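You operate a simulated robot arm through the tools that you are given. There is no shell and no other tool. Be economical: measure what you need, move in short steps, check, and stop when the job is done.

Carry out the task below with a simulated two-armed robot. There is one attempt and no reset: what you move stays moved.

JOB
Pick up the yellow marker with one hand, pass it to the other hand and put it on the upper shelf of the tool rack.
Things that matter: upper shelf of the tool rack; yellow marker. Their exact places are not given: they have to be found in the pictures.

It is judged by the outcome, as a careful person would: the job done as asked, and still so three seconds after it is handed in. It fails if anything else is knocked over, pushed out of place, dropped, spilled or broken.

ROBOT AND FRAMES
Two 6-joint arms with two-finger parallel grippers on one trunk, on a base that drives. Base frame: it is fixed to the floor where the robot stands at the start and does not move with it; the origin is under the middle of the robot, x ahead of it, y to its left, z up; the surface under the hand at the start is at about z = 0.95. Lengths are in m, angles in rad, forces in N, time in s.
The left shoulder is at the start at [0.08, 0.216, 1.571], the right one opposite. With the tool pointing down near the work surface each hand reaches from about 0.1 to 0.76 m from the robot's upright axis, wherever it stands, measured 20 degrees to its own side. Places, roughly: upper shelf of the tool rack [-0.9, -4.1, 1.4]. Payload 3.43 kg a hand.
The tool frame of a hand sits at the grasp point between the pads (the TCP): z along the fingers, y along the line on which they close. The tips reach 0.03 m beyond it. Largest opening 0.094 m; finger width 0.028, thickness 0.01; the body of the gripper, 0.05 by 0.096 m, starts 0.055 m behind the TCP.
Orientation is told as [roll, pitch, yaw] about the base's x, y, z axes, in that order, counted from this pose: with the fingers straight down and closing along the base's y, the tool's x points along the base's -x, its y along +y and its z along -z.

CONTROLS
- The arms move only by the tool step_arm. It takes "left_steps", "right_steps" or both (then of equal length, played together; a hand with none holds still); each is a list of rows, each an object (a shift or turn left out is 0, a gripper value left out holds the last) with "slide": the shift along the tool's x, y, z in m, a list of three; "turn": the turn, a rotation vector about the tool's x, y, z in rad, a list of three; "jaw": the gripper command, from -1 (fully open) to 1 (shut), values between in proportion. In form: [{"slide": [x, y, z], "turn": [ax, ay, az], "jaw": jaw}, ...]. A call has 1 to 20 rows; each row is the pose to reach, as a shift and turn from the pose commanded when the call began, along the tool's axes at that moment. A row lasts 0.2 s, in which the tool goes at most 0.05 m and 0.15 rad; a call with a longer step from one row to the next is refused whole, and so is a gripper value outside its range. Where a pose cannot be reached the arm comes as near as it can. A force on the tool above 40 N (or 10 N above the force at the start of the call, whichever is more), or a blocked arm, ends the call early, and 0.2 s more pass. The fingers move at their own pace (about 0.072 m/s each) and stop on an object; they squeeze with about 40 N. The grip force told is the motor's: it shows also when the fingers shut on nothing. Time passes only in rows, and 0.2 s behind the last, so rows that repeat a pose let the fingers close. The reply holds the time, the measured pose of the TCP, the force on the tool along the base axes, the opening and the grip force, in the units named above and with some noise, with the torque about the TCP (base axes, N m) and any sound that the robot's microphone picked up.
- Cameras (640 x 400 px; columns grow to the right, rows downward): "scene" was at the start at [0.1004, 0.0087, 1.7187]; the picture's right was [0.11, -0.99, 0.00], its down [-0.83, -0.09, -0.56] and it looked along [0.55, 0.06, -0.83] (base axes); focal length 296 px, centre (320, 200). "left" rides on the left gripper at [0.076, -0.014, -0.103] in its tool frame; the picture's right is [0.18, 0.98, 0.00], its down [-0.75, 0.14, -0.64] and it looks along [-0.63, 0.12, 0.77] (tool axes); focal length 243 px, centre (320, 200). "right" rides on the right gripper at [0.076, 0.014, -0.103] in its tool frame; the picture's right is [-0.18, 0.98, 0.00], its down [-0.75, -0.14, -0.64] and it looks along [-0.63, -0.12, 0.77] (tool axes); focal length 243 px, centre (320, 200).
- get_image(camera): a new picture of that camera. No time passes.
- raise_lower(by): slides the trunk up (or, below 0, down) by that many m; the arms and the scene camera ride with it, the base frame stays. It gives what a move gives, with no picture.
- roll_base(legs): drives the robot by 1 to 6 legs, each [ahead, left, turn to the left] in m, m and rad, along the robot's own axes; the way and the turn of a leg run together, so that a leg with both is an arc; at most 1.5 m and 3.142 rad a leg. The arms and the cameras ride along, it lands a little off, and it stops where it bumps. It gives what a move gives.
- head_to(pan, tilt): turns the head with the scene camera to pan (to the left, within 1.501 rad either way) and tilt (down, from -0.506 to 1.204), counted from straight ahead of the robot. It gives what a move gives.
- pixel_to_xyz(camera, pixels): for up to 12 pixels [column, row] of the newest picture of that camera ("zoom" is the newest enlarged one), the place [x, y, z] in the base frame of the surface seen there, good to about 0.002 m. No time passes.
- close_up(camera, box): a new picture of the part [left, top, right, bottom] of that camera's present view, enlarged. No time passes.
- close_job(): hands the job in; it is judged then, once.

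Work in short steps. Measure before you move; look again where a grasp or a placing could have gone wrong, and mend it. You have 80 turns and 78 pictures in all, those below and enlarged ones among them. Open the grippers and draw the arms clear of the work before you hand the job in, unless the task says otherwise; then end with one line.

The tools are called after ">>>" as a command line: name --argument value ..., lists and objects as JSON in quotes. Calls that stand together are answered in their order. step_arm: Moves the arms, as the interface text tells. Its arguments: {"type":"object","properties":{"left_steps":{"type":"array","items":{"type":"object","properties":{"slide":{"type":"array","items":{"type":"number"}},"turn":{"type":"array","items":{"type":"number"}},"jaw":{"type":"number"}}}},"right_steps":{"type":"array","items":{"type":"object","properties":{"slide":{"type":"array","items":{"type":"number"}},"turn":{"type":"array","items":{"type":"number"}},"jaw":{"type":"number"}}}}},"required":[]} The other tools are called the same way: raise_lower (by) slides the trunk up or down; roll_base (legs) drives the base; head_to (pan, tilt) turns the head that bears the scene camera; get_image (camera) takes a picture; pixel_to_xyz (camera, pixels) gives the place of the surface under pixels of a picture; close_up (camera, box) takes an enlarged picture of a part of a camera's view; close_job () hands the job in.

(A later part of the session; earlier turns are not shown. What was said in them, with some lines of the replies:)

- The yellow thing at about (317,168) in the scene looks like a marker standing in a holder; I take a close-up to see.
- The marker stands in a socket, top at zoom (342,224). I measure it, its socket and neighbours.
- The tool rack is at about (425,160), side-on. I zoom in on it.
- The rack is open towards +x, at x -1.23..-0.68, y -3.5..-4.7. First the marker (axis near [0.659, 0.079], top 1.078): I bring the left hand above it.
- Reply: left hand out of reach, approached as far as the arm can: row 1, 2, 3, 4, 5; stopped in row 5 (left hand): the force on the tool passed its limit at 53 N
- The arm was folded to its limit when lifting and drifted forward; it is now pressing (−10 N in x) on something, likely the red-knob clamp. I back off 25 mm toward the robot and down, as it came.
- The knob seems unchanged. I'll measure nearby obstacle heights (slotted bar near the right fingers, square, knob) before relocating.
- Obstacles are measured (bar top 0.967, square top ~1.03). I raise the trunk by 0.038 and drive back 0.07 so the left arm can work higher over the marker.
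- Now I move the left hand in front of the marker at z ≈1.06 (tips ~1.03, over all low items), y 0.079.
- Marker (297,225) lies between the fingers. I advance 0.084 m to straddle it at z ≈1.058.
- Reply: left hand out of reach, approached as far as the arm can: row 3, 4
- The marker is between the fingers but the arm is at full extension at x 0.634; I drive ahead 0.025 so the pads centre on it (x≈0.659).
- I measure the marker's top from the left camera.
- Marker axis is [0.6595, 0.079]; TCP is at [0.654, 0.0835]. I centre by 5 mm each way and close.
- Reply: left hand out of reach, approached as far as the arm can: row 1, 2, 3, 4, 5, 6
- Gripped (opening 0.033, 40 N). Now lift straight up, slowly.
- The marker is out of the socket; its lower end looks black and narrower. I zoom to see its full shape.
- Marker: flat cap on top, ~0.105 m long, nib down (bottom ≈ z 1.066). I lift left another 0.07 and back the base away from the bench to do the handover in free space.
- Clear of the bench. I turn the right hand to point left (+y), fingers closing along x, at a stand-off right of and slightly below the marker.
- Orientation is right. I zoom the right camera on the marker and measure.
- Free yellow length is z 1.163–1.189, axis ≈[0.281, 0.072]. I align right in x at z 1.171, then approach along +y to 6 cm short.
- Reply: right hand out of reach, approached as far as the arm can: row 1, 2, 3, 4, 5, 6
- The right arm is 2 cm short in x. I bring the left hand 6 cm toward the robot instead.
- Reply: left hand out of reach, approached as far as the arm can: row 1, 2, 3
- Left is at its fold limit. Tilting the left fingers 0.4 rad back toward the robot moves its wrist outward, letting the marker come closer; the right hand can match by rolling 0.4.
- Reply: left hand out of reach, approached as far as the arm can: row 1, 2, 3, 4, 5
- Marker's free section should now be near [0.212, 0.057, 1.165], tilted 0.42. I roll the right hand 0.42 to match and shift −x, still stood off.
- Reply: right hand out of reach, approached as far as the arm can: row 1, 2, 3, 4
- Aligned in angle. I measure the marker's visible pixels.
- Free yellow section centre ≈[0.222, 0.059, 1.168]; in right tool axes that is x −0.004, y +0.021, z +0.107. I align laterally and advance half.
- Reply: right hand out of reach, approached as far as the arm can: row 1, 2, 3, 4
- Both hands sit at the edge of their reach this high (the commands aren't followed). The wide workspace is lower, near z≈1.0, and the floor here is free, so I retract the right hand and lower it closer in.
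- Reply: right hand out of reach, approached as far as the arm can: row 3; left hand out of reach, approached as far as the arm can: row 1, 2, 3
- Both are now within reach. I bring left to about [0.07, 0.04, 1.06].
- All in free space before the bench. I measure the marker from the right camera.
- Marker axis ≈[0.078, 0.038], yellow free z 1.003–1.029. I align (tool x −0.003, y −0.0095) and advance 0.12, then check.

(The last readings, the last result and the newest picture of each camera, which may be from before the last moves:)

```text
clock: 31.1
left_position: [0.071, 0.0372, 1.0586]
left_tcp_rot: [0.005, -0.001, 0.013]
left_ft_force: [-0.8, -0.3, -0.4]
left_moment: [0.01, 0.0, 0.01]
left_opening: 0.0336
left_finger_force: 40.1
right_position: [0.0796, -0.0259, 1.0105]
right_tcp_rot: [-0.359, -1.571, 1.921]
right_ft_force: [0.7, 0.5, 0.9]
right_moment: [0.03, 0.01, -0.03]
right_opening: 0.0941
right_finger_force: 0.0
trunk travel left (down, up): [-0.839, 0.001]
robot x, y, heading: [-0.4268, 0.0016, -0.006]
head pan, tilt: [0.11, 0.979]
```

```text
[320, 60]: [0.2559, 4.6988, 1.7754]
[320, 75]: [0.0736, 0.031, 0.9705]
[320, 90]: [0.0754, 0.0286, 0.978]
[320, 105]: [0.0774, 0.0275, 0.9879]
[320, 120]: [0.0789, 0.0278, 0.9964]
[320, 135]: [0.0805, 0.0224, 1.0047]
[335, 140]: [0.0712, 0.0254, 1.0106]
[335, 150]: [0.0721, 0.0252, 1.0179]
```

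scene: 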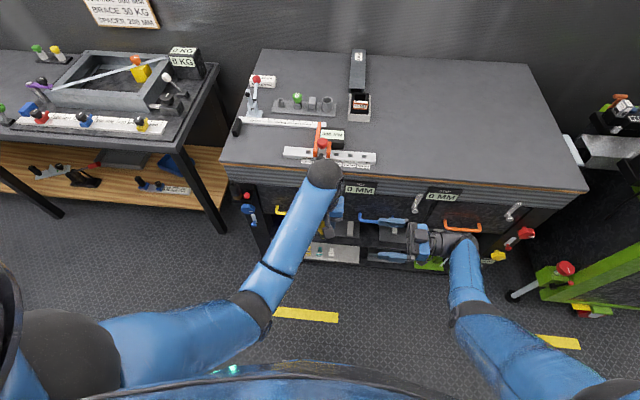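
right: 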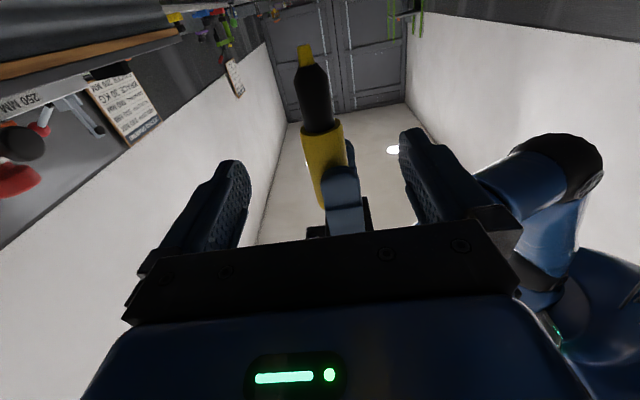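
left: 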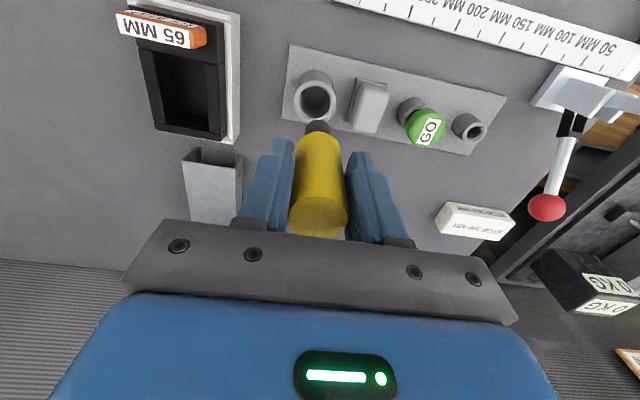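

Marker is centred between the right fingers. I advance the last 0.064 m, then close.

>>> step_arm --right_steps '[{"slide": [0, 0.001, 0.022], "jaw": -1}, {"slide": [0, 0.001, 0.044]}, {"slide": [0, 0.001, 0.064]}, {"slide": [0, 0.001, 0.064]}, {"slide": [0, 0.001, 0.064], "jaw": 1}, {"slide": [0, 0.001, 0.064], "jaw": 1}, {"slide": [0, 0.001, 0.064], "jaw": 1}, {"slide": [0, 0.001, 0.064], "jaw": 1}]'

>>> get_image --camera "right"

```text
clock: 32.9
left_position: [0.0703, 0.0382, 1.0562]
left_tcp_rot: [0.005, -0.002, 0.011]
left_ft_force: [-7.0, -1.9, 3.2]
left_moment: [0.02, 0.21, -0.05]
left_opening: 0.0336
left_finger_force: 40.4
right_position: [0.079, 0.0364, 1.0089]
right_tcp_rot: [-0.368, -1.57, 1.928]
right_ft_force: [6.1, 1.6, -2.8]
right_moment: [-0.08, 0.14, 0.0]
right_opening: 0.035
right_finger_force: 39.9
trunk travel left (down, up): [-0.839, 0.001]
robot x, y, heading: [-0.423, 0.0014, -0.01]
head pan, tilt: [0.11, 0.979]
```

```text
45 pictures are left
```

right: 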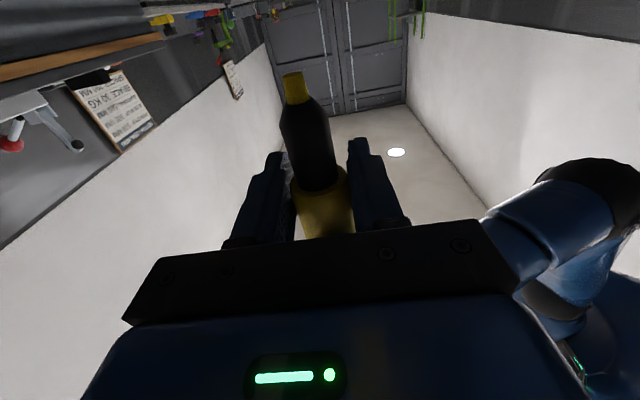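

Right holds it (39.9 N on yellow). I open the left partially, and withdraw it forward (+x) with a slight rise, which its jaw direction permits.

>>> step_arm --left_steps '[{"slide": [0, 0, 0], "jaw": -0.4}, {"slide": [0, 0, 0], "jaw": -0.4}, {"slide": [0, 0, 0], "jaw": -0.4}, {"slide": [-0.02, 0, -0.006]}, {"slide": [-0.05, 0, -0.015]}, {"slide": [-0.09, 0, -0.025]}, {"slide": [-0.12, 0.02, -0.04]}, {"slide": [-0.12, 0.02, -0.04]}]'

>>> get_image --camera "right"

>>> get_image --camera "scene"

```text
clock: 34.7
left_position: [0.1902, 0.0616, 1.0989]
left_tcp_rot: [0.005, -0.003, 0.013]
left_ft_force: [0.4, 0.7, -0.2]
left_moment: [-0.01, -0.02, 0.0]
left_opening: 0.0659
left_finger_force: 0.0
right_position: [0.0781, 0.0378, 1.0094]
right_tcp_rot: [-0.633, -1.57, 2.198]
right_ft_force: [-0.3, -0.2, -0.5]
right_moment: [0.0, 0.0, 0.01]
right_opening: 0.0349
right_finger_force: 39.8
trunk travel left (down, up): [-0.839, 0.001]
robot x, y, heading: [-0.4249, -0.0008, -0.001]
head pan, tilt: [0.11, 0.979]
```

```text
44 pictures are left
```

right: 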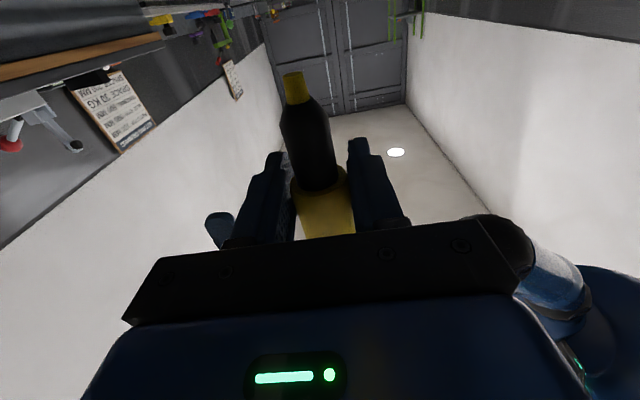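

```text
43 pictures are left
```

scene: 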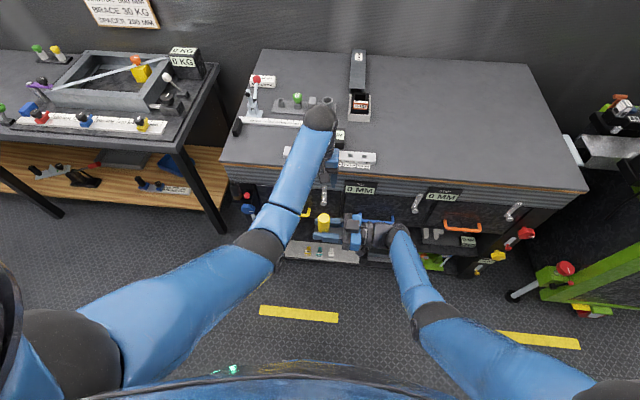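

Handover succeeded; the marker cap is visible at (323,222) in the right hand. I tuck the left arm back to its side.

>>> step_arm --left_steps '[{"slide": [0.015, 0.04, 0.015]}, {"slide": [0.03, 0.08, 0.03]}, {"slide": [0.045, 0.12, 0.05]}, {"slide": [0.06, 0.16, 0.07]}, {"slide": [0.09, 0.19, 0.09]}, {"slide": [0.135, 0.2, 0.1]}, {"slide": [0.18, 0.2, 0.11]}, {"slide": [0.225, 0.2, 0.12]}, {"slide": [0.27, 0.2, 0.12]}, {"slide": [0.31, 0.2, 0.12]}, {"slide": [0.31, 0.2, 0.12]}]'

>>> head_to --pan -1.5 --tilt 0.55

>>> get_image --camera "scene"

```text
clock: 37.1
left_position: [-0.124, 0.2543, 0.9798]
left_tcp_rot: [0.007, -0.003, 0.011]
left_ft_force: [-1.4, 0.0, 0.1]
left_moment: [-0.01, 0.04, 0.02]
left_opening: 0.0658
left_finger_force: 0.0
right_position: [0.0791, 0.0366, 1.0087]
right_tcp_rot: [0.64, -1.57, 0.924]
right_ft_force: [0.2, 0.1, 0.4]
right_moment: [-0.01, 0.0, 0.01]
right_opening: 0.0347
right_finger_force: 39.9
trunk travel left (down, up): [-0.839, 0.001]
robot x, y, heading: [-0.425, -0.0007, -0.008]
head pan, tilt: [0.11, 0.979]
```

```text
clock: 38.8
left_position: [-0.1242, 0.2554, 0.9792]
left_tcp_rot: [0.004, -0.002, 0.012]
left_ft_force: [-0.7, -0.2, 1.0]
left_moment: [0.02, -0.02, -0.02]
left_opening: 0.066
left_finger_force: 0.0
right_position: [0.0786, 0.0373, 1.0082]
right_tcp_rot: [-0.668, -1.571, 2.229]
right_ft_force: [0.0, -0.8, -0.4]
right_moment: [-0.02, 0.03, -0.01]
right_opening: 0.0347
right_finger_force: 39.8
trunk travel left (down, up): [-0.839, 0.001]
robot x, y, heading: [-0.4232, 0.0006, -0.009]
head pan, tilt: [-1.499, 0.55]
```

```text
42 pictures are left
```

scene: 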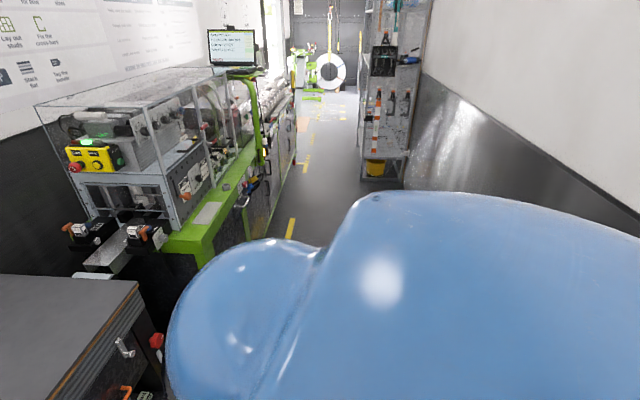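

Way along the aisle is clear. I swing the right hand to point forward (turn about vertical) while pulling it to its own side.

>>> step_arm --right_steps '[{"slide": [0, 0.005, -0.017], "turn": [0.143, 0, 0]}, {"slide": [0, 0.01, -0.034], "turn": [0.286, 0, 0]}, {"slide": [0, 0.015, -0.051], "turn": [0.428, 0, 0]}, {"slide": [0, 0.02, -0.068], "turn": [0.571, 0, 0]}, {"slide": [0, 0.025, -0.085], "turn": [0.714, 0, 0]}, {"slide": [0, 0.03, -0.102], "turn": [0.857, 0, 0]}, {"slide": [0, 0.035, -0.119], "turn": [1.0, 0, 0]}, {"slide": [0, 0.04, -0.136], "turn": [1.142, 0, 0]}, {"slide": [0, 0.045, -0.153], "turn": [1.285, 0, 0]}, {"slide": [0, 0.05, -0.17], "turn": [1.428, 0, 0]}, {"slide": [0, 0.06, -0.187], "turn": [1.571, 0, 0]}, {"slide": [0, 0.06, -0.187], "turn": [1.571, 0, 0]}]'

>>> get_image --camera "right"

```text
clock: 41.4
left_position: [-0.1239, 0.2551, 0.9784]
left_tcp_rot: [0.006, -0.001, 0.012]
left_ft_force: [-0.6, 0.4, 0.6]
left_moment: [0.02, 0.0, 0.02]
left_opening: 0.0656
left_finger_force: 0.1
right_position: [0.013, -0.2269, 1.0015]
right_tcp_rot: [-0.189, -1.567, 0.205]
right_ft_force: [-0.4, -0.3, -0.7]
right_moment: [0.04, 0.0, 0.0]
right_opening: 0.0349
right_finger_force: 40.4
right hand out of reach, approached as far as the arm can: row 9, 10, 11, 12
trunk travel left (down, up): [-0.839, 0.001]
robot x, y, heading: [-0.4228, 0.0024, -0.007]
head pan, tilt: [-1.499, 0.55]
```

```text
41 pictures are left
```

right: 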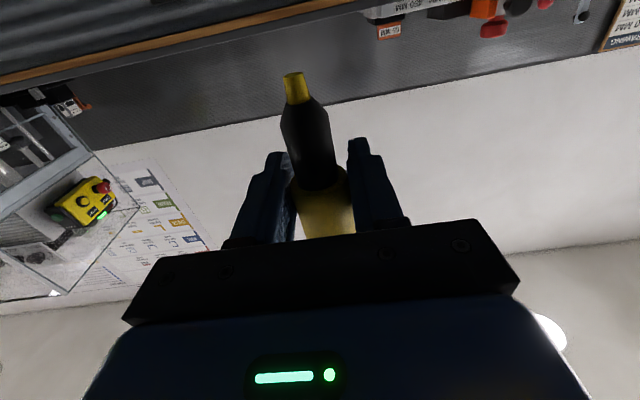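

Pointing forward with the marker firm. Now turn right 90° and drive down the aisle, easing toward its middle (left = +x).

>>> roll_base --legs '[[0, 0, -1.565], [1.3, 0.1, 0], [1.2, 0.1, 0]]'

>>> head_to --pan -0.4 --tilt 0.3

>>> get_image --camera "scene"

```text
clock: 57.4
left_position: [0.0824, -2.7862, 0.9785]
left_tcp_rot: [0.007, -0.004, -1.545]
left_ft_force: [1.0, 0.1, -1.2]
left_moment: [0.01, -0.01, 0.02]
left_opening: 0.0659
left_finger_force: 0.0
right_position: [-0.3973, -2.9286, 1.0014]
right_tcp_rot: [-0.103, -1.569, -1.436]
right_ft_force: [-0.1, -0.1, -0.5]
right_moment: [0.04, 0.0, -0.01]
right_opening: 0.034
right_finger_force: 39.4
trunk travel left (down, up): [-0.839, 0.001]
robot x, y, heading: [-0.1756, -2.4925, -1.562]
head pan, tilt: [-1.499, 0.55]
```

```text
clock: 58.7
left_position: [0.0815, -2.7872, 0.9808]
left_tcp_rot: [0.005, -0.002, -1.545]
left_ft_force: [0.2, 0.4, -0.3]
left_moment: [-0.02, -0.01, 0.01]
left_opening: 0.0661
left_finger_force: 0.0
right_position: [-0.3981, -2.9291, 1.002]
right_tcp_rot: [-0.102, -1.567, -1.439]
right_ft_force: [0.9, -0.3, -0.1]
right_moment: [0.03, 0.03, -0.01]
right_opening: 0.0344
right_finger_force: 40.3
trunk travel left (down, up): [-0.839, 0.001]
robot x, y, heading: [-0.1763, -2.4898, -1.561]
head pan, tilt: [-0.4, 0.3]
```

```text
40 pictures are left
```

scene: 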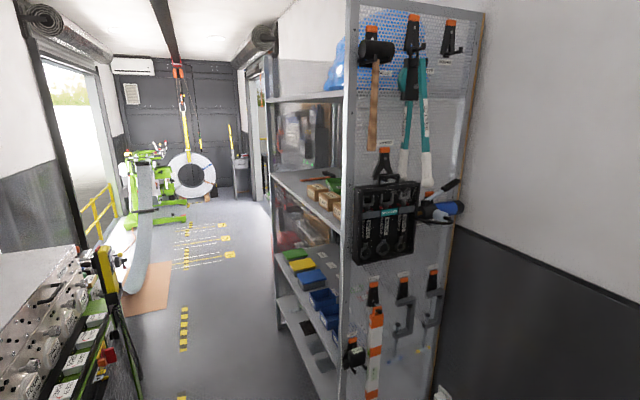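

The rack front is visible. I measure its shelf edges and the machine edge.

>>> pixel_to_xyz --camera "scene" --pixels '[[300, 97], [300, 192], [330, 222], [275, 172], [310, 178], [290, 180], [300, 262], [300, 310], [80, 250], [105, 300], [272, 215], [347, 150]]'

>>> close_up --camera "scene" --box '[255, 70, 365, 260]'

```text
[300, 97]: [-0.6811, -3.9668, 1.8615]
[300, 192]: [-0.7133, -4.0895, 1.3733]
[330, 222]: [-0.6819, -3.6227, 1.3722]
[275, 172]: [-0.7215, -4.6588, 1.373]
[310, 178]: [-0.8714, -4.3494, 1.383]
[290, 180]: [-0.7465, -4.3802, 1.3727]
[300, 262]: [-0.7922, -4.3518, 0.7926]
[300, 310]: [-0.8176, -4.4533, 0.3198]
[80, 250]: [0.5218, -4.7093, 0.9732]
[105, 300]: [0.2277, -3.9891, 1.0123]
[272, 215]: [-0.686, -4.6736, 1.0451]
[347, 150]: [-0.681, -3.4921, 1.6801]
```

```text
2.11 times, centred on (310, 165) of scene
```

zoom: 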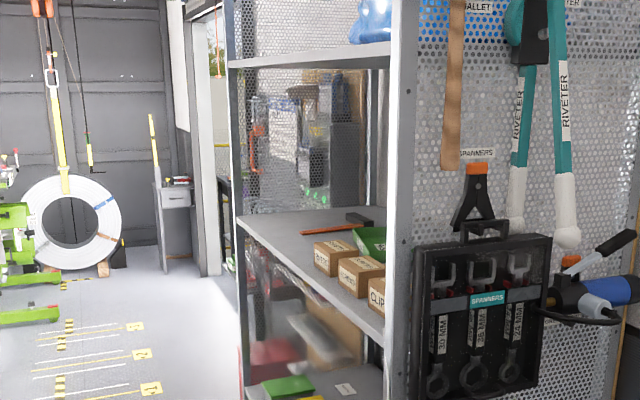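

Upper shelf surface is z 1.373, front edge x≈−0.685; free front strip near y −4.1…−4.6. I will stand the marker on its flat cap, so I flip the right hand about its pointing axis here in open space (first 2.1 rad), moving slightly forward.

>>> step_arm --right_steps '[{"turn": [0, 0, 0.15], "slide": [0, 0, 0.02]}, {"turn": [0, 0, 0.3], "slide": [0, 0, 0.04]}, {"turn": [0, 0, 0.45], "slide": [0, 0, 0.06]}, {"turn": [0, 0, 0.6], "slide": [0, 0, 0.06]}, {"turn": [0, 0, 0.75], "slide": [0, 0, 0.06]}, {"turn": [0, 0, 0.9], "slide": [0, 0, 0.06]}, {"turn": [0, 0, 1.05], "slide": [0, 0, 0.06]}, {"turn": [0, 0, 1.2], "slide": [0, 0, 0.06]}, {"turn": [0, 0, 1.35], "slide": [0, 0, 0.06]}, {"turn": [0, 0, 1.5], "slide": [0, 0, 0.06]}, {"turn": [0, 0, 1.65], "slide": [0, 0, 0.06]}, {"turn": [0, 0, 1.8], "slide": [0, 0, 0.06]}, {"turn": [0, 0, 1.95], "slide": [0, 0, 0.06]}, {"turn": [0, 0, 2.1], "slide": [0, 0, 0.06]}, {"turn": [0, 0, 2.25], "slide": [0, 0, 0.06]}, {"turn": [0, 0, 2.4], "slide": [0, 0, 0.06]}, {"turn": [0, 0, 2.55], "slide": [0, 0, 0.06]}, {"turn": [0, 0, 2.7], "slide": [0, 0, 0.06]}, {"turn": [0, 0, 2.85], "slide": [0, 0, 0.06]}, {"turn": [0, 0, 3.0], "slide": [0, 0, 0.06]}]'

>>> get_image --camera "right"

```text
clock: 62.9
left_position: [0.0797, -2.7858, 0.98]
left_tcp_rot: [0.006, -0.003, -1.543]
left_ft_force: [-0.4, -0.4, 0.5]
left_moment: [0.03, -0.01, -0.02]
left_opening: 0.0659
left_finger_force: 0.0
right_position: [-0.3989, -2.99, 1.0014]
right_tcp_rot: [1.541, 1.432, -3.133]
right_ft_force: [0.4, 1.0, -0.4]
right_moment: [-0.03, 0.01, 0.0]
right_opening: 0.0339
right_finger_force: 40.3
trunk travel left (down, up): [-0.839, 0.001]
robot x, y, heading: [-0.1766, -2.4863, -1.566]
head pan, tilt: [-0.4, 0.3]
```

```text
38 pictures are left
```

right: 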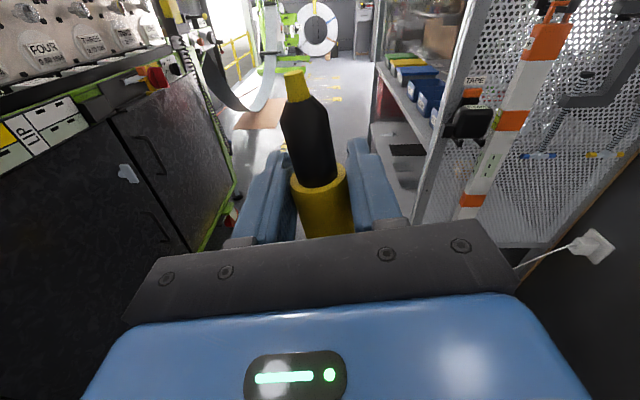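

Flip worked without limits; residual tilt 0.139. I finish it and raise the hand to about z 1.48 while extending.

>>> step_arm --right_steps '[{"turn": [0, 0, 0.07], "slide": [0.04, 0.0055, 0.015]}, {"turn": [0, 0, 0.139], "slide": [0.08, 0.011, 0.03]}, {"turn": [0, 0, 0.139], "slide": [0.12, 0.0165, 0.045]}, {"turn": [0, 0, 0.139], "slide": [0.16, 0.022, 0.06]}, {"turn": [0, 0, 0.139], "slide": [0.2, 0.0275, 0.075]}, {"turn": [0, 0, 0.139], "slide": [0.24, 0.033, 0.09]}, {"turn": [0, 0, 0.139], "slide": [0.28, 0.0385, 0.105]}, {"turn": [0, 0, 0.139], "slide": [0.32, 0.044, 0.12]}, {"turn": [0, 0, 0.139], "slide": [0.36, 0.0495, 0.135]}, {"turn": [0, 0, 0.139], "slide": [0.4, 0.055, 0.15]}, {"turn": [0, 0, 0.139], "slide": [0.44, 0.0605, 0.165]}, {"turn": [0, 0, 0.139], "slide": [0.475, 0.066, 0.18]}, {"turn": [0, 0, 0.139], "slide": [0.475, 0.066, 0.18]}]'

>>> get_image --camera "scene"

```text
clock: 65.7
left_position: [0.082, -2.7865, 0.979]
left_tcp_rot: [0.005, -0.001, -1.543]
left_ft_force: [-0.3, -0.4, -0.2]
left_moment: [-0.02, 0.01, 0.04]
left_opening: 0.0659
left_finger_force: 0.0
right_position: [-0.42, -3.177, 1.4714]
right_tcp_rot: [1.66, 1.532, -2.991]
right_ft_force: [0.0, 0.0, -0.3]
right_moment: [0.03, -0.03, 0.01]
right_opening: 0.0334
right_finger_force: 39.5
right hand out of reach, approached as far as the arm can: row 3, 7, 8, 9, 10, 11, 12, 13
trunk travel left (down, up): [-0.839, 0.001]
robot x, y, heading: [-0.1755, -2.4887, -1.565]
head pan, tilt: [-0.4, 0.3]
```

```text
37 pictures are left
```

scene: 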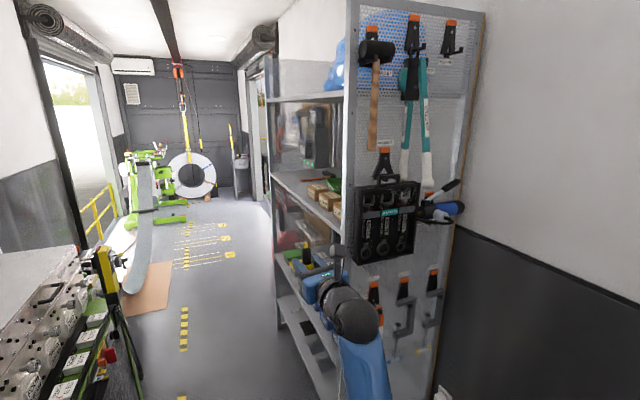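

Hand at forward 0.69, right 0.245, z 1.47 – above shelf level. I drive ahead 0.9 m along the aisle (hand stays ~0.25 m off the rack face) and survey the shelf.

>>> roll_base --legs '[[0.9, 0, 0]]'

>>> head_to --pan -0.75 --tilt 0.35

>>> get_image --camera "scene"

>>> get_image --camera "right"

```text
clock: 70.5
left_position: [0.0997, -3.6836, 0.9777]
left_tcp_rot: [0.005, -0.003, -1.529]
left_ft_force: [-0.5, 0.0, 0.0]
left_moment: [-0.03, -0.02, -0.01]
left_opening: 0.0659
left_finger_force: 0.0
right_position: [-0.3959, -4.0807, 1.4716]
right_tcp_rot: [1.698, 1.531, -2.937]
right_ft_force: [0.4, 0.2, -0.4]
right_moment: [0.01, 0.01, 0.02]
right_opening: 0.0322
right_finger_force: 39.6
trunk travel left (down, up): [-0.839, 0.001]
robot x, y, heading: [-0.1644, -3.39, -1.547]
head pan, tilt: [-0.4, 0.3]
```

```text
clock: 71.3
left_position: [0.0993, -3.684, 0.9786]
left_tcp_rot: [0.004, -0.003, -1.531]
left_ft_force: [-0.7, 0.5, -0.1]
left_moment: [-0.01, 0.02, 0.02]
left_opening: 0.0661
left_finger_force: 0.1
right_position: [-0.3952, -4.0815, 1.4701]
right_tcp_rot: [1.662, 1.53, -2.971]
right_ft_force: [0.6, -0.3, -0.5]
right_moment: [-0.02, 0.0, 0.01]
right_opening: 0.0322
right_finger_force: 39.8
trunk travel left (down, up): [-0.839, 0.001]
robot x, y, heading: [-0.1634, -3.3929, -1.547]
head pan, tilt: [-0.75, 0.351]
```

```text
36 pictures are left
```

scene: 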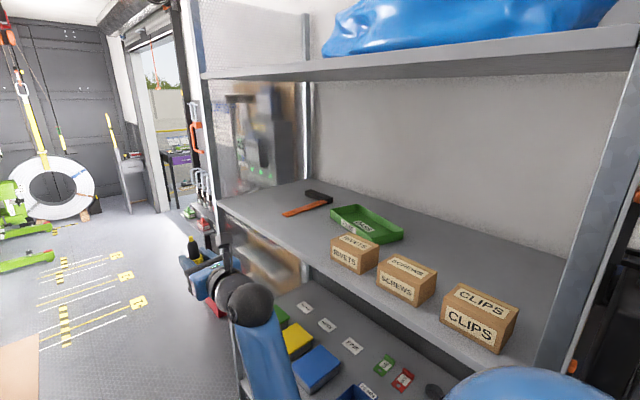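

```text
35 pictures are left
```

right: 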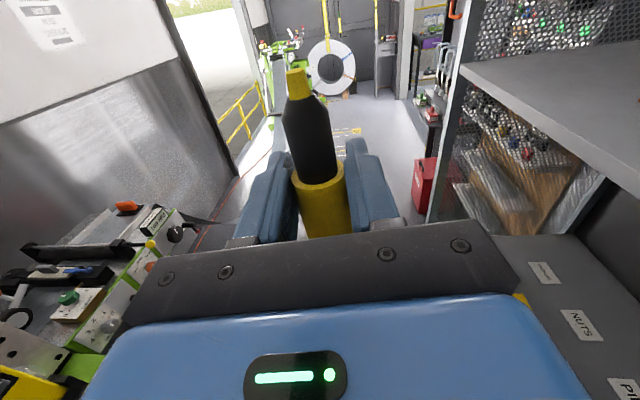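

There is a clear front area on the shelf left of the RIVETS box, around (275,220). I measure it and the obstacles.

>>> pixel_to_xyz --camera "scene" --pixels '[[265, 215], [285, 230], [305, 240], [250, 200], [333, 258], [285, 214], [331, 203], [332, 230], [222, 200], [295, 262], [360, 272], [215, 120]]'

>>> close_up --camera "scene" --box '[170, 180, 370, 320]'

```text
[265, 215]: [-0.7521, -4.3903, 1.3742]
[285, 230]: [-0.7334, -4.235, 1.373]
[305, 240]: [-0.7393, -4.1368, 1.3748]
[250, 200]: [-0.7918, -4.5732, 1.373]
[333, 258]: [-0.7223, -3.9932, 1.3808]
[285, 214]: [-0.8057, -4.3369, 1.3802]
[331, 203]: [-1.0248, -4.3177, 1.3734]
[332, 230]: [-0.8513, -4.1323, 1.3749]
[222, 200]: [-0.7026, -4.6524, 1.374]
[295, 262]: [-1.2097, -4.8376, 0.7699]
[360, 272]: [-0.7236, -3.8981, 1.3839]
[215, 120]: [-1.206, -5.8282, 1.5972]
```

```text
2.86 times, centred on (270, 250) of scene
```

zoom: 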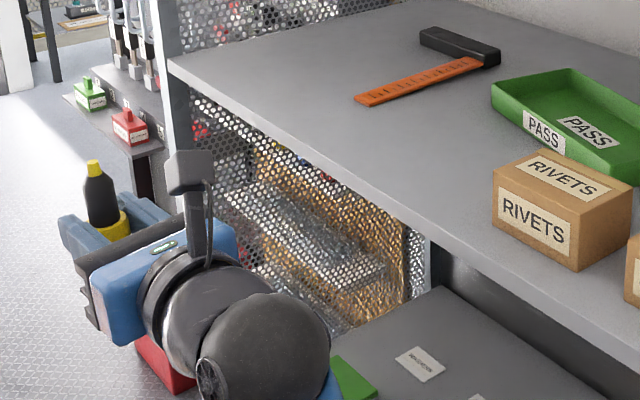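

Free spot chosen near [−0.75, −4.19]. I check how far behind the TCP the wrist/forearm sits, to keep them off the shelf edge.

>>> pixel_to_xyz --camera "zoom" --pixels '[[265, 335], [320, 385], [300, 300], [235, 280], [195, 200], [185, 170], [98, 200], [108, 225]]'

>>> pixel_to_xyz --camera "scene" --pixels '[[262, 340], [275, 390], [250, 300], [190, 245], [193, 262]]'

```text
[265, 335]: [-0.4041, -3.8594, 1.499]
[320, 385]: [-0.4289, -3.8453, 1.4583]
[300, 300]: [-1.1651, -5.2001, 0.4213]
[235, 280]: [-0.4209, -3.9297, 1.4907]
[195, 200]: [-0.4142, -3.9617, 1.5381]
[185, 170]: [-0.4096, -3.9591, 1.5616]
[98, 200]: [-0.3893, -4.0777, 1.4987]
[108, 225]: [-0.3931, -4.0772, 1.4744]
```

```text
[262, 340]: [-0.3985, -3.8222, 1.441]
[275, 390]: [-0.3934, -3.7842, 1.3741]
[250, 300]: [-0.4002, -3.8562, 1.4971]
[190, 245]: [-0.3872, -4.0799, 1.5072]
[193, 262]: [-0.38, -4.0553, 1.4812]
```

The forearm stays ≥0.05 m off the edge if the robot ends near (−0.12, −3.84) turned 0.7 rad. The left hand would pass close to the machine, so I first pull it inward and look on that side.

>>> step_arm --left_steps '[{"slide": [-0.01, -0.04, 0]}, {"slide": [-0.02, -0.08, 0]}, {"slide": [-0.03, -0.12, 0]}, {"slide": [-0.04, -0.16, 0]}, {"slide": [-0.04, -0.16, 0]}]'

>>> head_to --pan 0.5 --tilt 0.9

>>> get_image --camera "scene"

```text
clock: 72.5
left_position: [-0.0595, -3.7321, 0.9774]
left_tcp_rot: [0.005, -0.001, -1.53]
left_ft_force: [-0.5, -0.3, 0.6]
left_moment: [-0.02, -0.01, -0.02]
left_opening: 0.0658
left_finger_force: 0.1
right_position: [-0.3942, -4.0824, 1.47]
right_tcp_rot: [1.67, 1.531, -2.964]
right_ft_force: [0.6, -0.9, -0.7]
right_moment: [0.02, 0.02, -0.01]
right_opening: 0.0319
right_finger_force: 40.1
trunk travel left (down, up): [-0.839, 0.001]
robot x, y, heading: [-0.1632, -3.3919, -1.549]
head pan, tilt: [-0.75, 0.351]
```

```text
clock: 73.9
left_position: [-0.0585, -3.7313, 0.9765]
left_tcp_rot: [0.006, -0.002, -1.528]
left_ft_force: [-0.8, 0.2, 0.3]
left_moment: [-0.01, 0.0, 0.0]
left_opening: 0.0656
left_finger_force: 0.1
right_position: [-0.3956, -4.0831, 1.4695]
right_tcp_rot: [1.669, 1.531, -2.965]
right_ft_force: [0.4, 0.6, -0.8]
right_moment: [-0.05, 0.02, 0.02]
right_opening: 0.0319
right_finger_force: 40.2
trunk travel left (down, up): [-0.839, 0.001]
robot x, y, heading: [-0.1627, -3.3919, -1.547]
head pan, tilt: [0.499, 0.901]
```

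```text
33 pictures are left
```

scene: 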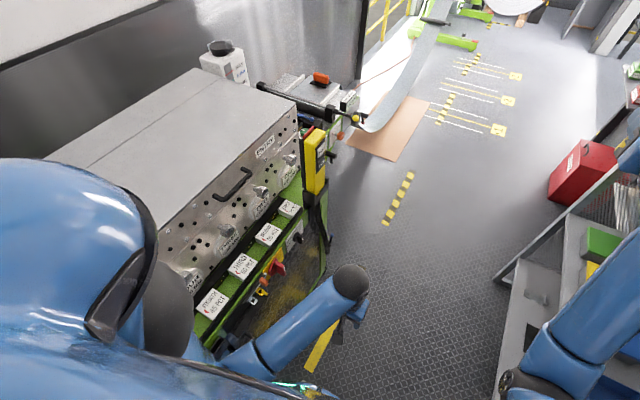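

I measure the machine's protruding edge against the left elbow.

>>> pixel_to_xyz --camera "scene" --pixels '[[215, 310], [260, 250], [275, 265], [315, 160], [328, 220], [325, 265], [232, 355], [170, 320], [350, 285], [335, 110]]'

```text
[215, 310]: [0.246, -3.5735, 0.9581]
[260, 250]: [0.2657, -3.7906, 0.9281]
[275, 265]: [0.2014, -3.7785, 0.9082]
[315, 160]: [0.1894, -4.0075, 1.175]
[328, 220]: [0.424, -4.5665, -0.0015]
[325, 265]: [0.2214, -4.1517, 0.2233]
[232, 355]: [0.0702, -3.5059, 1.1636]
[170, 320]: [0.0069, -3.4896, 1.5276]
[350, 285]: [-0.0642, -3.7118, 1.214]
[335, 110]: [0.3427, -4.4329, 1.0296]
```

Margins: machine pendant at x 0.19, y −4.0. I advance 0.30 straight, then turn right 0.3, keeping the left side clear, then re-measure.

>>> roll_base --legs '[[0.3, 0, 0], [0, 0, -0.3]]'

>>> head_to --pan -0.5 --tilt 0.5

>>> get_image --camera "scene"

```text
clock: 76.9
left_position: [-0.1545, -4.0413, 0.9767]
left_tcp_rot: [0.007, 0.0, -1.825]
left_ft_force: [0.4, -0.4, -0.3]
left_moment: [0.02, 0.0, -0.01]
left_opening: 0.0661
left_finger_force: 0.1
right_position: [-0.5788, -4.2782, 1.4687]
right_tcp_rot: [1.633, 1.531, 2.986]
right_ft_force: [0.7, 0.0, 0.1]
right_moment: [-0.01, -0.01, 0.01]
right_opening: 0.0314
right_finger_force: 40.1
trunk travel left (down, up): [-0.839, 0.001]
robot x, y, heading: [-0.1526, -3.6811, -1.846]
head pan, tilt: [0.499, 0.901]
```

```text
clock: 78.2
left_position: [-0.1551, -4.0401, 0.9771]
left_tcp_rot: [0.006, -0.001, -1.825]
left_ft_force: [-0.1, -1.2, 0.4]
left_moment: [-0.02, -0.02, -0.01]
left_opening: 0.0659
left_finger_force: 0.1
right_position: [-0.5799, -4.2777, 1.4689]
right_tcp_rot: [1.663, 1.531, 3.017]
right_ft_force: [-0.1, -0.7, -0.9]
right_moment: [0.0, 0.02, 0.03]
right_opening: 0.0316
right_finger_force: 40.1
trunk travel left (down, up): [-0.839, 0.001]
robot x, y, heading: [-0.1537, -3.6841, -1.842]
head pan, tilt: [-0.499, 0.499]
```

```text
32 pictures are left
```

scene: 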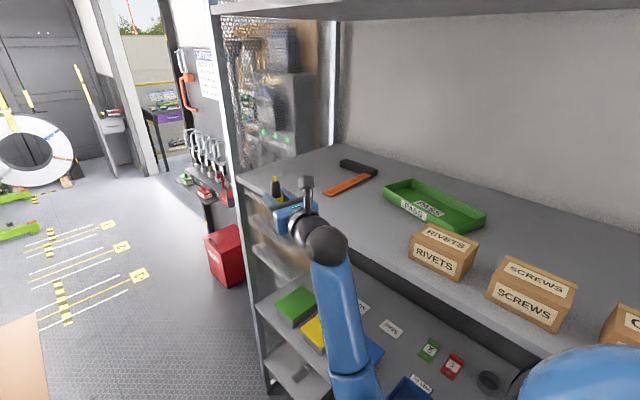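

Hand is now at (−0.58, −4.28), outside the shelf. I make two small arcs that bring it over the clear spot (−0.74, −4.22).

>>> roll_base --legs '[[0.068, 0.039, -0.2], [0.067, 0.052, -0.205]]'

>>> head_to --pan -0.35 --tilt 0.5

>>> get_image --camera "scene"

>>> get_image --camera "right"

```text
clock: 80.1
left_position: [-0.2761, -4.167, 0.9802]
left_tcp_rot: [0.01, -0.007, -2.234]
left_ft_force: [-0.7, 1.0, 0.3]
left_moment: [-0.07, -0.01, 0.02]
left_opening: 0.0659
left_finger_force: 0.0
right_position: [-0.7593, -4.2117, 1.4737]
right_tcp_rot: [1.844, 1.53, 2.79]
right_ft_force: [1.0, 1.1, 0.1]
right_moment: [-0.02, -0.02, 0.02]
right_opening: 0.0311
right_finger_force: 40.0
trunk travel left (down, up): [-0.839, 0.001]
robot x, y, heading: [-0.1386, -3.8466, -2.253]
head pan, tilt: [-0.499, 0.499]
```

```text
clock: 80.8
left_position: [-0.2771, -4.1688, 0.9775]
left_tcp_rot: [0.006, -0.003, -2.236]
left_ft_force: [-0.2, 0.3, 0.4]
left_moment: [-0.01, -0.02, 0.0]
left_opening: 0.0659
left_finger_force: 0.1
right_position: [-0.7617, -4.2147, 1.4726]
right_tcp_rot: [1.743, 1.531, 2.685]
right_ft_force: [0.4, 0.1, -1.2]
right_moment: [-0.03, -0.02, 0.03]
right_opening: 0.031
right_finger_force: 40.2
trunk travel left (down, up): [-0.839, 0.001]
robot x, y, heading: [-0.1417, -3.8457, -2.25]
head pan, tilt: [-0.351, 0.499]
```

```text
31 pictures are left
```

scene: 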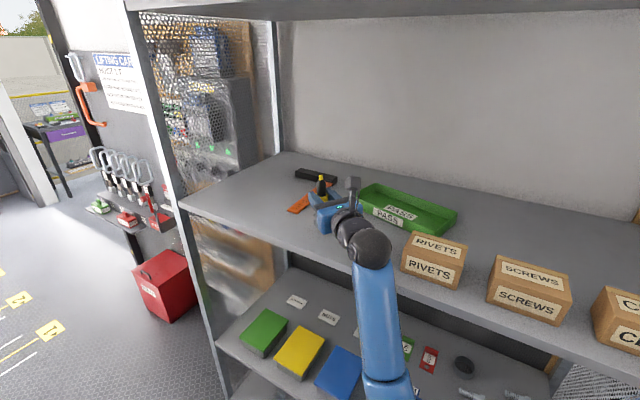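

```text
30 pictures are left
```

right: 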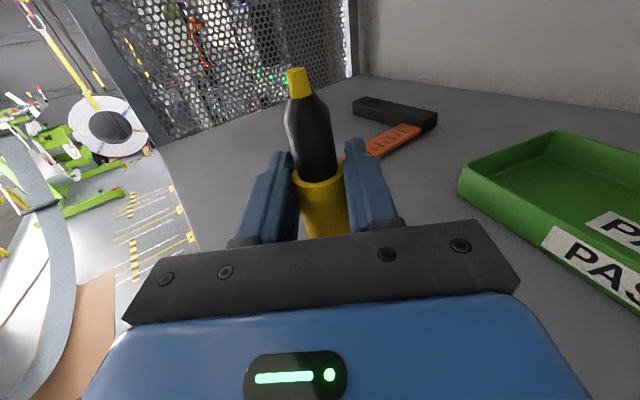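

Over the clear spot. I check the marker's upright tilt using points along it before lowering.

>>> pixel_to_xyz --camera "right" --pixels '[[297, 82], [309, 130], [313, 150], [317, 167], [290, 130], [327, 130], [295, 160], [336, 160], [300, 195], [346, 195]]'

>>> close_up --camera "scene" --box '[270, 150, 400, 270]'

```text
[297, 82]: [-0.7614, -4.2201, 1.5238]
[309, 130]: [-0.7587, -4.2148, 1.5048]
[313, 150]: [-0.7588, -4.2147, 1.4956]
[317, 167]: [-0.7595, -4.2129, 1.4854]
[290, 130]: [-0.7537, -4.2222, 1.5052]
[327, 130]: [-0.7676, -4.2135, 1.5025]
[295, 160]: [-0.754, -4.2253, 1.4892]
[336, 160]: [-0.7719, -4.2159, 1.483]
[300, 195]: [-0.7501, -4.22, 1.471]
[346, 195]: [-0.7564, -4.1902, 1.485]
```

```text
3.33 times, centred on (335, 210) of scene
```

zoom: 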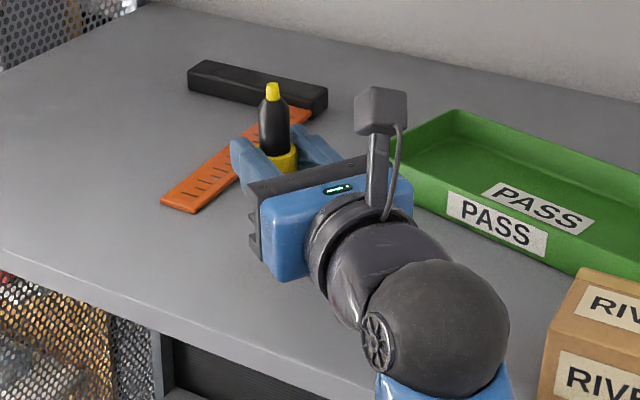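

Marker is essentially upright, cap bottom ≈1.415, shelf 1.373. I lower 0.025 first and check reach/tilt.

>>> step_arm --right_steps '[{"slide": [-0.012, 0, 0.0]}, {"slide": [-0.025, 0, 0.0]}, {"slide": [-0.025, 0, 0.0]}]'

```text
clock: 81.6
left_position: [-0.2794, -4.1717, 0.9768]
left_tcp_rot: [0.005, -0.002, -2.233]
left_ft_force: [-1.0, -0.6, 0.0]
left_moment: [0.04, 0.0, 0.01]
left_opening: 0.066
left_finger_force: 0.1
right_position: [-0.7632, -4.2206, 1.4446]
right_tcp_rot: [1.683, 1.53, 2.625]
right_ft_force: [-0.4, -0.4, -0.3]
right_moment: [0.03, -0.03, -0.01]
right_opening: 0.0313
right_finger_force: 40.0
trunk travel left (down, up): [-0.839, 0.001]
robot x, y, heading: [-0.1387, -3.8406, -2.255]
head pan, tilt: [-0.351, 0.499]
```

Now unflagged. I correct the 0.04 rad lean (turn about tool z) and lower in 3 mm steps until contact.

>>> step_arm --right_steps '[{"turn": [0, 0, 0.04]}, {"slide": [-0.004, 0, 0], "turn": [0, 0, 0.04]}, {"slide": [-0.008, 0, 0], "turn": [0, 0, 0.04]}, {"slide": [-0.01, 0, 0], "turn": [0, 0, 0.04]}, {"slide": [-0.01, 0, 0], "turn": [0, 0, 0.04]}]'

>>> close_up --camera "scene" --box '[290, 160, 370, 240]'

>>> get_image --camera "right"

```text
clock: 82.8
left_position: [-0.2767, -4.1702, 0.9783]
left_tcp_rot: [0.006, -0.004, -2.234]
left_ft_force: [0.5, 1.3, -0.6]
left_moment: [0.01, 0.0, -0.01]
left_opening: 0.0658
left_finger_force: 0.1
right_position: [-0.7625, -4.2169, 1.4395]
right_tcp_rot: [2.718, 1.552, -2.615]
right_ft_force: [-9.0, -0.7, 28.9]
right_moment: [-0.13, 0.41, 0.0]
right_opening: 0.031
right_finger_force: 40.2
right hand out of reach, approached as far as the arm can: row 1
trunk travel left (down, up): [-0.839, 0.001]
robot x, y, heading: [-0.1396, -3.8437, -2.263]
head pan, tilt: [-0.351, 0.499]
```

```text
5.00 times, centred on (330, 200) of scene
```

zoom: 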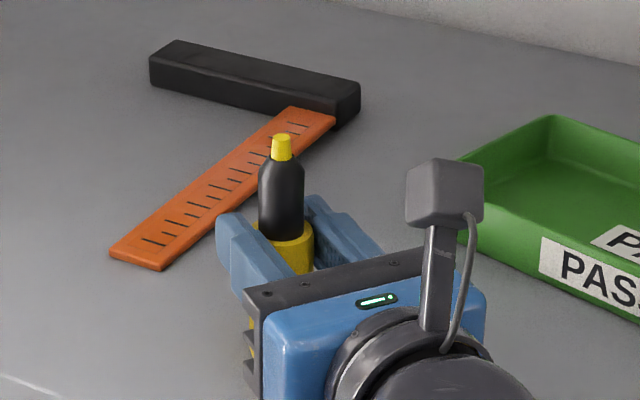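

```text
27 pictures are left
```

right: 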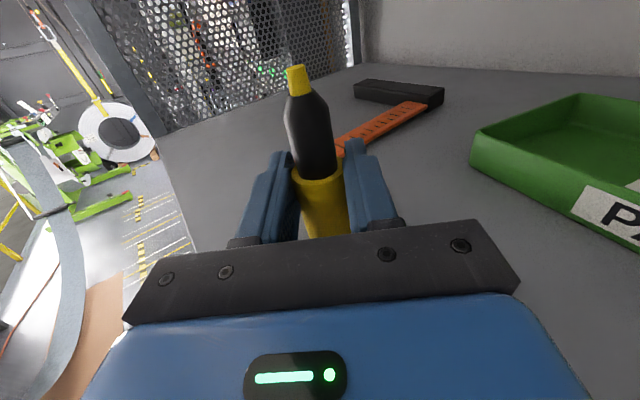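

Contact: 29 N upward at TCP z 1.4395, matching cap-on-shelf. I relieve about 4 mm of the pressing before letting go.

>>> step_arm --right_steps '[{"slide": [0.004, 0, 0]}, {"slide": [0.004, 0, 0]}]'

```text
clock: 83.4
left_position: [-0.2772, -4.1702, 0.9773]
left_tcp_rot: [0.004, -0.003, -2.234]
left_ft_force: [0.2, 0.8, 1.3]
left_moment: [0.02, -0.02, 0.0]
left_opening: 0.0658
left_finger_force: 0.0
right_position: [-0.7627, -4.2177, 1.4385]
right_tcp_rot: [2.458, 1.559, -2.875]
right_ft_force: [-3.1, 1.6, 19.0]
right_moment: [-0.01, 0.09, -0.03]
right_opening: 0.0308
right_finger_force: 40.4
trunk travel left (down, up): [-0.839, 0.001]
robot x, y, heading: [-0.1417, -3.8446, -2.254]
head pan, tilt: [-0.351, 0.499]
```

Still 19 N; I raise 4 mm more and read again.

>>> step_arm --right_steps '[{"slide": [0.002, 0, 0]}, {"slide": [0.004, 0, 0]}, {"slide": [0.004, 0, 0]}]'

```text
clock: 84.2
left_position: [-0.2777, -4.1721, 0.9774]
left_tcp_rot: [0.005, 0.001, -2.235]
left_ft_force: [-0.5, -0.2, 0.0]
left_moment: [0.01, 0.01, -0.02]
left_opening: 0.0658
left_finger_force: 0.0
right_position: [-0.7647, -4.2186, 1.4399]
right_tcp_rot: [1.755, 1.563, 2.708]
right_ft_force: [-0.2, -0.6, 0.5]
right_moment: [0.02, 0.0, 0.01]
right_opening: 0.0305
right_finger_force: 39.8
trunk travel left (down, up): [-0.839, 0.001]
robot x, y, heading: [-0.1399, -3.8464, -2.258]
head pan, tilt: [-0.351, 0.499]
```

Force is ~0, cap within a millimetre of the shelf, tool upright. I open gradually.

>>> step_arm --right_steps '[{"jaw": 0.35}, {"jaw": 0.28}, {"jaw": 0.2}, {"jaw": 0.1}, {"jaw": -0.1}, {"jaw": -0.3}, {"jaw": -0.3}]'

>>> close_up --camera "scene" --box '[290, 160, 370, 240]'

>>> get_image --camera "right"

```text
clock: 85.8
left_position: [-0.2777, -4.1727, 0.977]
left_tcp_rot: [0.004, -0.001, -2.235]
left_ft_force: [-0.1, 0.2, -0.6]
left_moment: [-0.02, -0.01, 0.01]
left_opening: 0.0658
left_finger_force: 0.0
right_position: [-0.7655, -4.2182, 1.4412]
right_tcp_rot: [2.229, 1.56, -3.103]
right_ft_force: [-0.3, -0.1, -0.4]
right_moment: [-0.02, -0.01, -0.02]
right_opening: 0.061
right_finger_force: 0.0
trunk travel left (down, up): [-0.839, 0.001]
robot x, y, heading: [-0.1402, -3.8446, -2.251]
head pan, tilt: [-0.351, 0.499]
```

```text
5.00 times, centred on (330, 200) of scene
```

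zoom: 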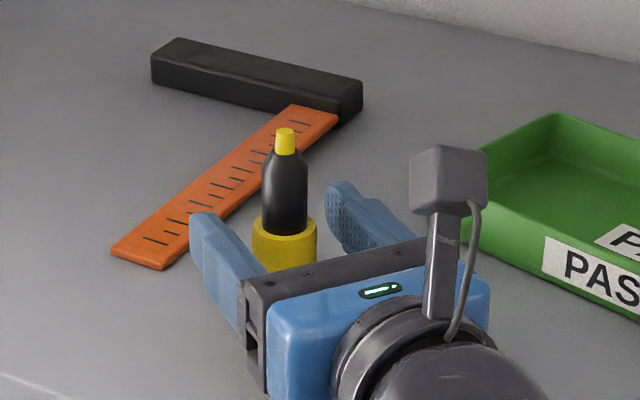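

```text
25 pictures are left
```

right: 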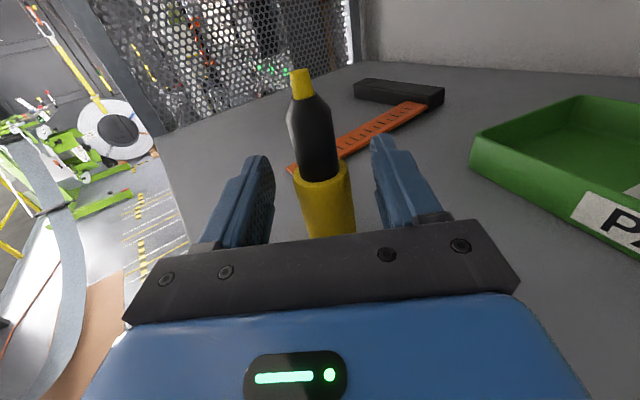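

The marker stands free between the open fingers. I open more and test-retract 3 cm straight back.

>>> step_arm --right_steps '[{"jaw": -0.7}, {"jaw": -0.7}, {"slide": [0, 0, -0.01]}, {"slide": [0, 0, -0.02]}, {"slide": [0, 0, -0.03]}, {"slide": [0, 0, -0.03]}]'

>>> get_image --camera "right"

```text
clock: 87.2
left_position: [-0.2781, -4.1716, 0.9762]
left_tcp_rot: [0.006, -0.003, -2.232]
left_ft_force: [0.7, -0.4, 0.0]
left_moment: [-0.02, 0.03, 0.01]
left_opening: 0.0657
left_finger_force: 0.1
right_position: [-0.7507, -4.1924, 1.4394]
right_tcp_rot: [2.278, 1.561, -3.055]
right_ft_force: [0.0, 0.3, -0.3]
right_moment: [0.0, 0.0, 0.0]
right_opening: 0.0798
right_finger_force: 0.0
right hand out of reach, approached as far as the arm can: row 3, 4, 5, 6
trunk travel left (down, up): [-0.839, 0.001]
robot x, y, heading: [-0.1403, -3.8433, -2.251]
head pan, tilt: [-0.351, 0.499]
```

```text
24 pictures are left
```

right: 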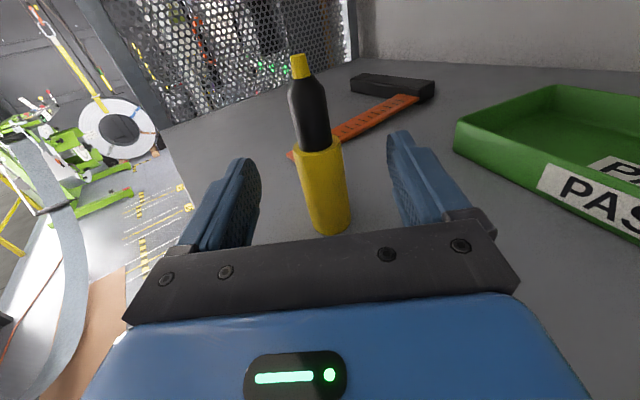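

Retreat is straight despite the flag; marker stands. Another 3.5 cm back.

>>> step_arm --right_steps '[{"slide": [0, 0, -0.012]}, {"slide": [0, 0, -0.024]}, {"slide": [0, 0, -0.036]}, {"slide": [0, 0, -0.036]}]'

>>> get_image --camera "right"

```text
clock: 88.2
left_position: [-0.2781, -4.1717, 0.9771]
left_tcp_rot: [0.005, -0.001, -2.235]
left_ft_force: [0.0, 0.5, -1.2]
left_moment: [0.04, 0.0, 0.02]
left_opening: 0.0658
left_finger_force: 0.1
right_position: [-0.7297, -4.1632, 1.4397]
right_tcp_rot: [2.198, 1.561, -3.136]
right_ft_force: [-0.2, -0.4, 0.1]
right_moment: [-0.01, -0.01, 0.01]
right_opening: 0.08
right_finger_force: 0.0
trunk travel left (down, up): [-0.839, 0.001]
robot x, y, heading: [-0.1361, -3.8471, -2.254]
head pan, tilt: [-0.351, 0.499]
```

```text
23 pictures are left
```

right: 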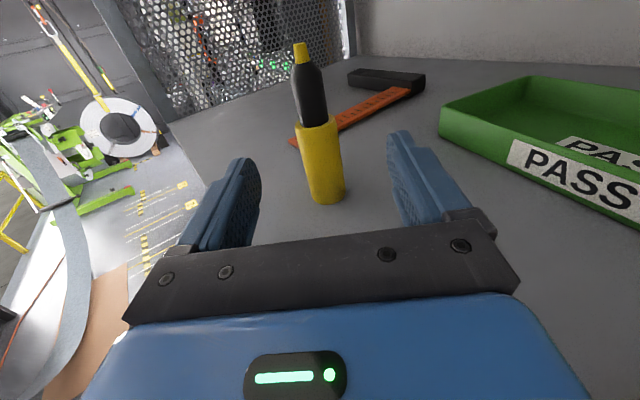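

No flag now; I retract another 6 cm.

>>> step_arm --right_steps '[{"slide": [0, 0, -0.02]}, {"slide": [0, 0, -0.04]}, {"slide": [0, 0, -0.06]}, {"slide": [0, 0, -0.06]}]'

>>> get_image --camera "scene"

```text
clock: 89.2
left_position: [-0.2785, -4.1719, 0.9776]
left_tcp_rot: [0.006, -0.002, -2.235]
left_ft_force: [0.1, -0.5, 0.9]
left_moment: [0.0, 0.02, 0.0]
left_opening: 0.0657
left_finger_force: 0.0
right_position: [-0.6972, -4.1136, 1.4371]
right_tcp_rot: [2.302, 1.561, -3.03]
right_ft_force: [0.2, 0.9, 0.8]
right_moment: [0.01, -0.01, -0.04]
right_opening: 0.0798
right_finger_force: 0.1
right hand out of reach, approached as far as the arm can: row 3, 4
trunk travel left (down, up): [-0.839, 0.001]
robot x, y, heading: [-0.1403, -3.8429, -2.255]
head pan, tilt: [-0.351, 0.499]
```

```text
22 pictures are left
```

scene: 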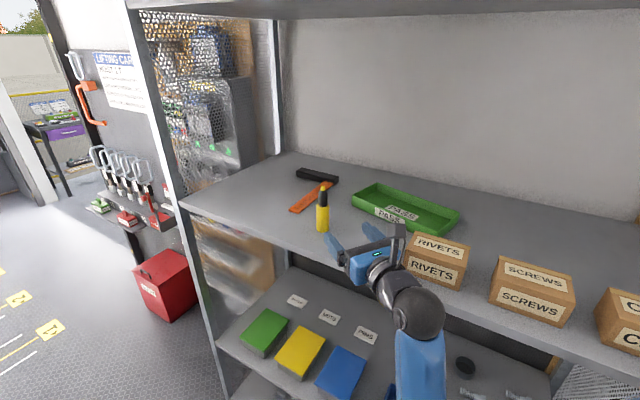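

The marker stands upright alone on the shelf at (322,215). I swing the hand out of the shelf by turning the base left 0.3 rad (tips pass ~0.1 m in front of the marker).

>>> roll_base --legs '[[0, 0, 0.3]]'

>>> head_to --pan -0.65 --tilt 0.5

>>> get_image --camera "scene"

```text
clock: 90.6
left_position: [-0.1749, -4.1983, 0.9771]
left_tcp_rot: [0.005, -0.001, -1.934]
left_ft_force: [0.1, -0.5, 0.8]
left_moment: [-0.01, -0.01, 0.01]
left_opening: 0.066
left_finger_force: 0.2
right_position: [-0.5927, -4.2668, 1.437]
right_tcp_rot: [2.346, 1.564, -2.687]
right_ft_force: [-0.3, -0.5, 0.0]
right_moment: [-0.01, 0.05, -0.02]
right_opening: 0.0798
right_finger_force: 0.1
trunk travel left (down, up): [-0.839, 0.001]
robot x, y, heading: [-0.1445, -3.8465, -1.95]
head pan, tilt: [-0.351, 0.499]
```

```text
clock: 91.4
left_position: [-0.1759, -4.1977, 0.9771]
left_tcp_rot: [0.005, -0.002, -1.933]
left_ft_force: [0.8, -0.4, -0.1]
left_moment: [0.05, -0.02, -0.01]
left_opening: 0.0659
left_finger_force: 0.0
right_position: [-0.5926, -4.2663, 1.4373]
right_tcp_rot: [2.302, 1.562, -2.729]
right_ft_force: [-0.5, -0.4, -0.1]
right_moment: [0.01, 0.0, -0.02]
right_opening: 0.08
right_finger_force: 0.0
trunk travel left (down, up): [-0.839, 0.001]
robot x, y, heading: [-0.1382, -3.8422, -1.952]
head pan, tilt: [-0.649, 0.499]
```

```text
21 pictures are left
```

scene: 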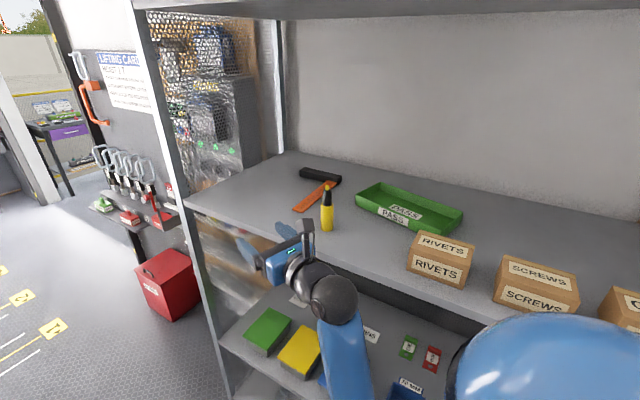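

The hand is clear and the marker still stands at (327,210), other items unmoved. I open both grippers fully and hand in.

>>> step_arm --left_steps '[{"jaw": -1}, {"jaw": -1}, {"jaw": -1}]' --right_steps '[{"jaw": -1}, {"jaw": -1}, {"jaw": -1}]'

>>> close_job

```text
clock: 92.2
left_position: [-0.1748, -4.1987, 0.9769]
left_tcp_rot: [0.007, -0.001, -1.932]
left_ft_force: [0.2, 0.0, -0.5]
left_moment: [-0.02, 0.02, 0.01]
left_opening: 0.094
left_finger_force: 0.0
right_position: [-0.5922, -4.2662, 1.4372]
right_tcp_rot: [2.309, 1.56, -2.724]
right_ft_force: [-0.7, -0.2, 0.2]
right_moment: [0.0, 0.01, -0.06]
right_opening: 0.0942
right_finger_force: 0.0
trunk travel left (down, up): [-0.839, 0.001]
robot x, y, heading: [-0.136, -3.8442, -1.949]
head pan, tilt: [-0.649, 0.499]
```

```text
The job is handed in.
```

The yellow marker was picked up with the left hand, passed to the right, and now stands on its flat cap on the rack's upper shelf. Early on the left hand pressed something on the bench, probably the red-knob clamp, at up to 53 N; the knob looked unmoved in later pictures.
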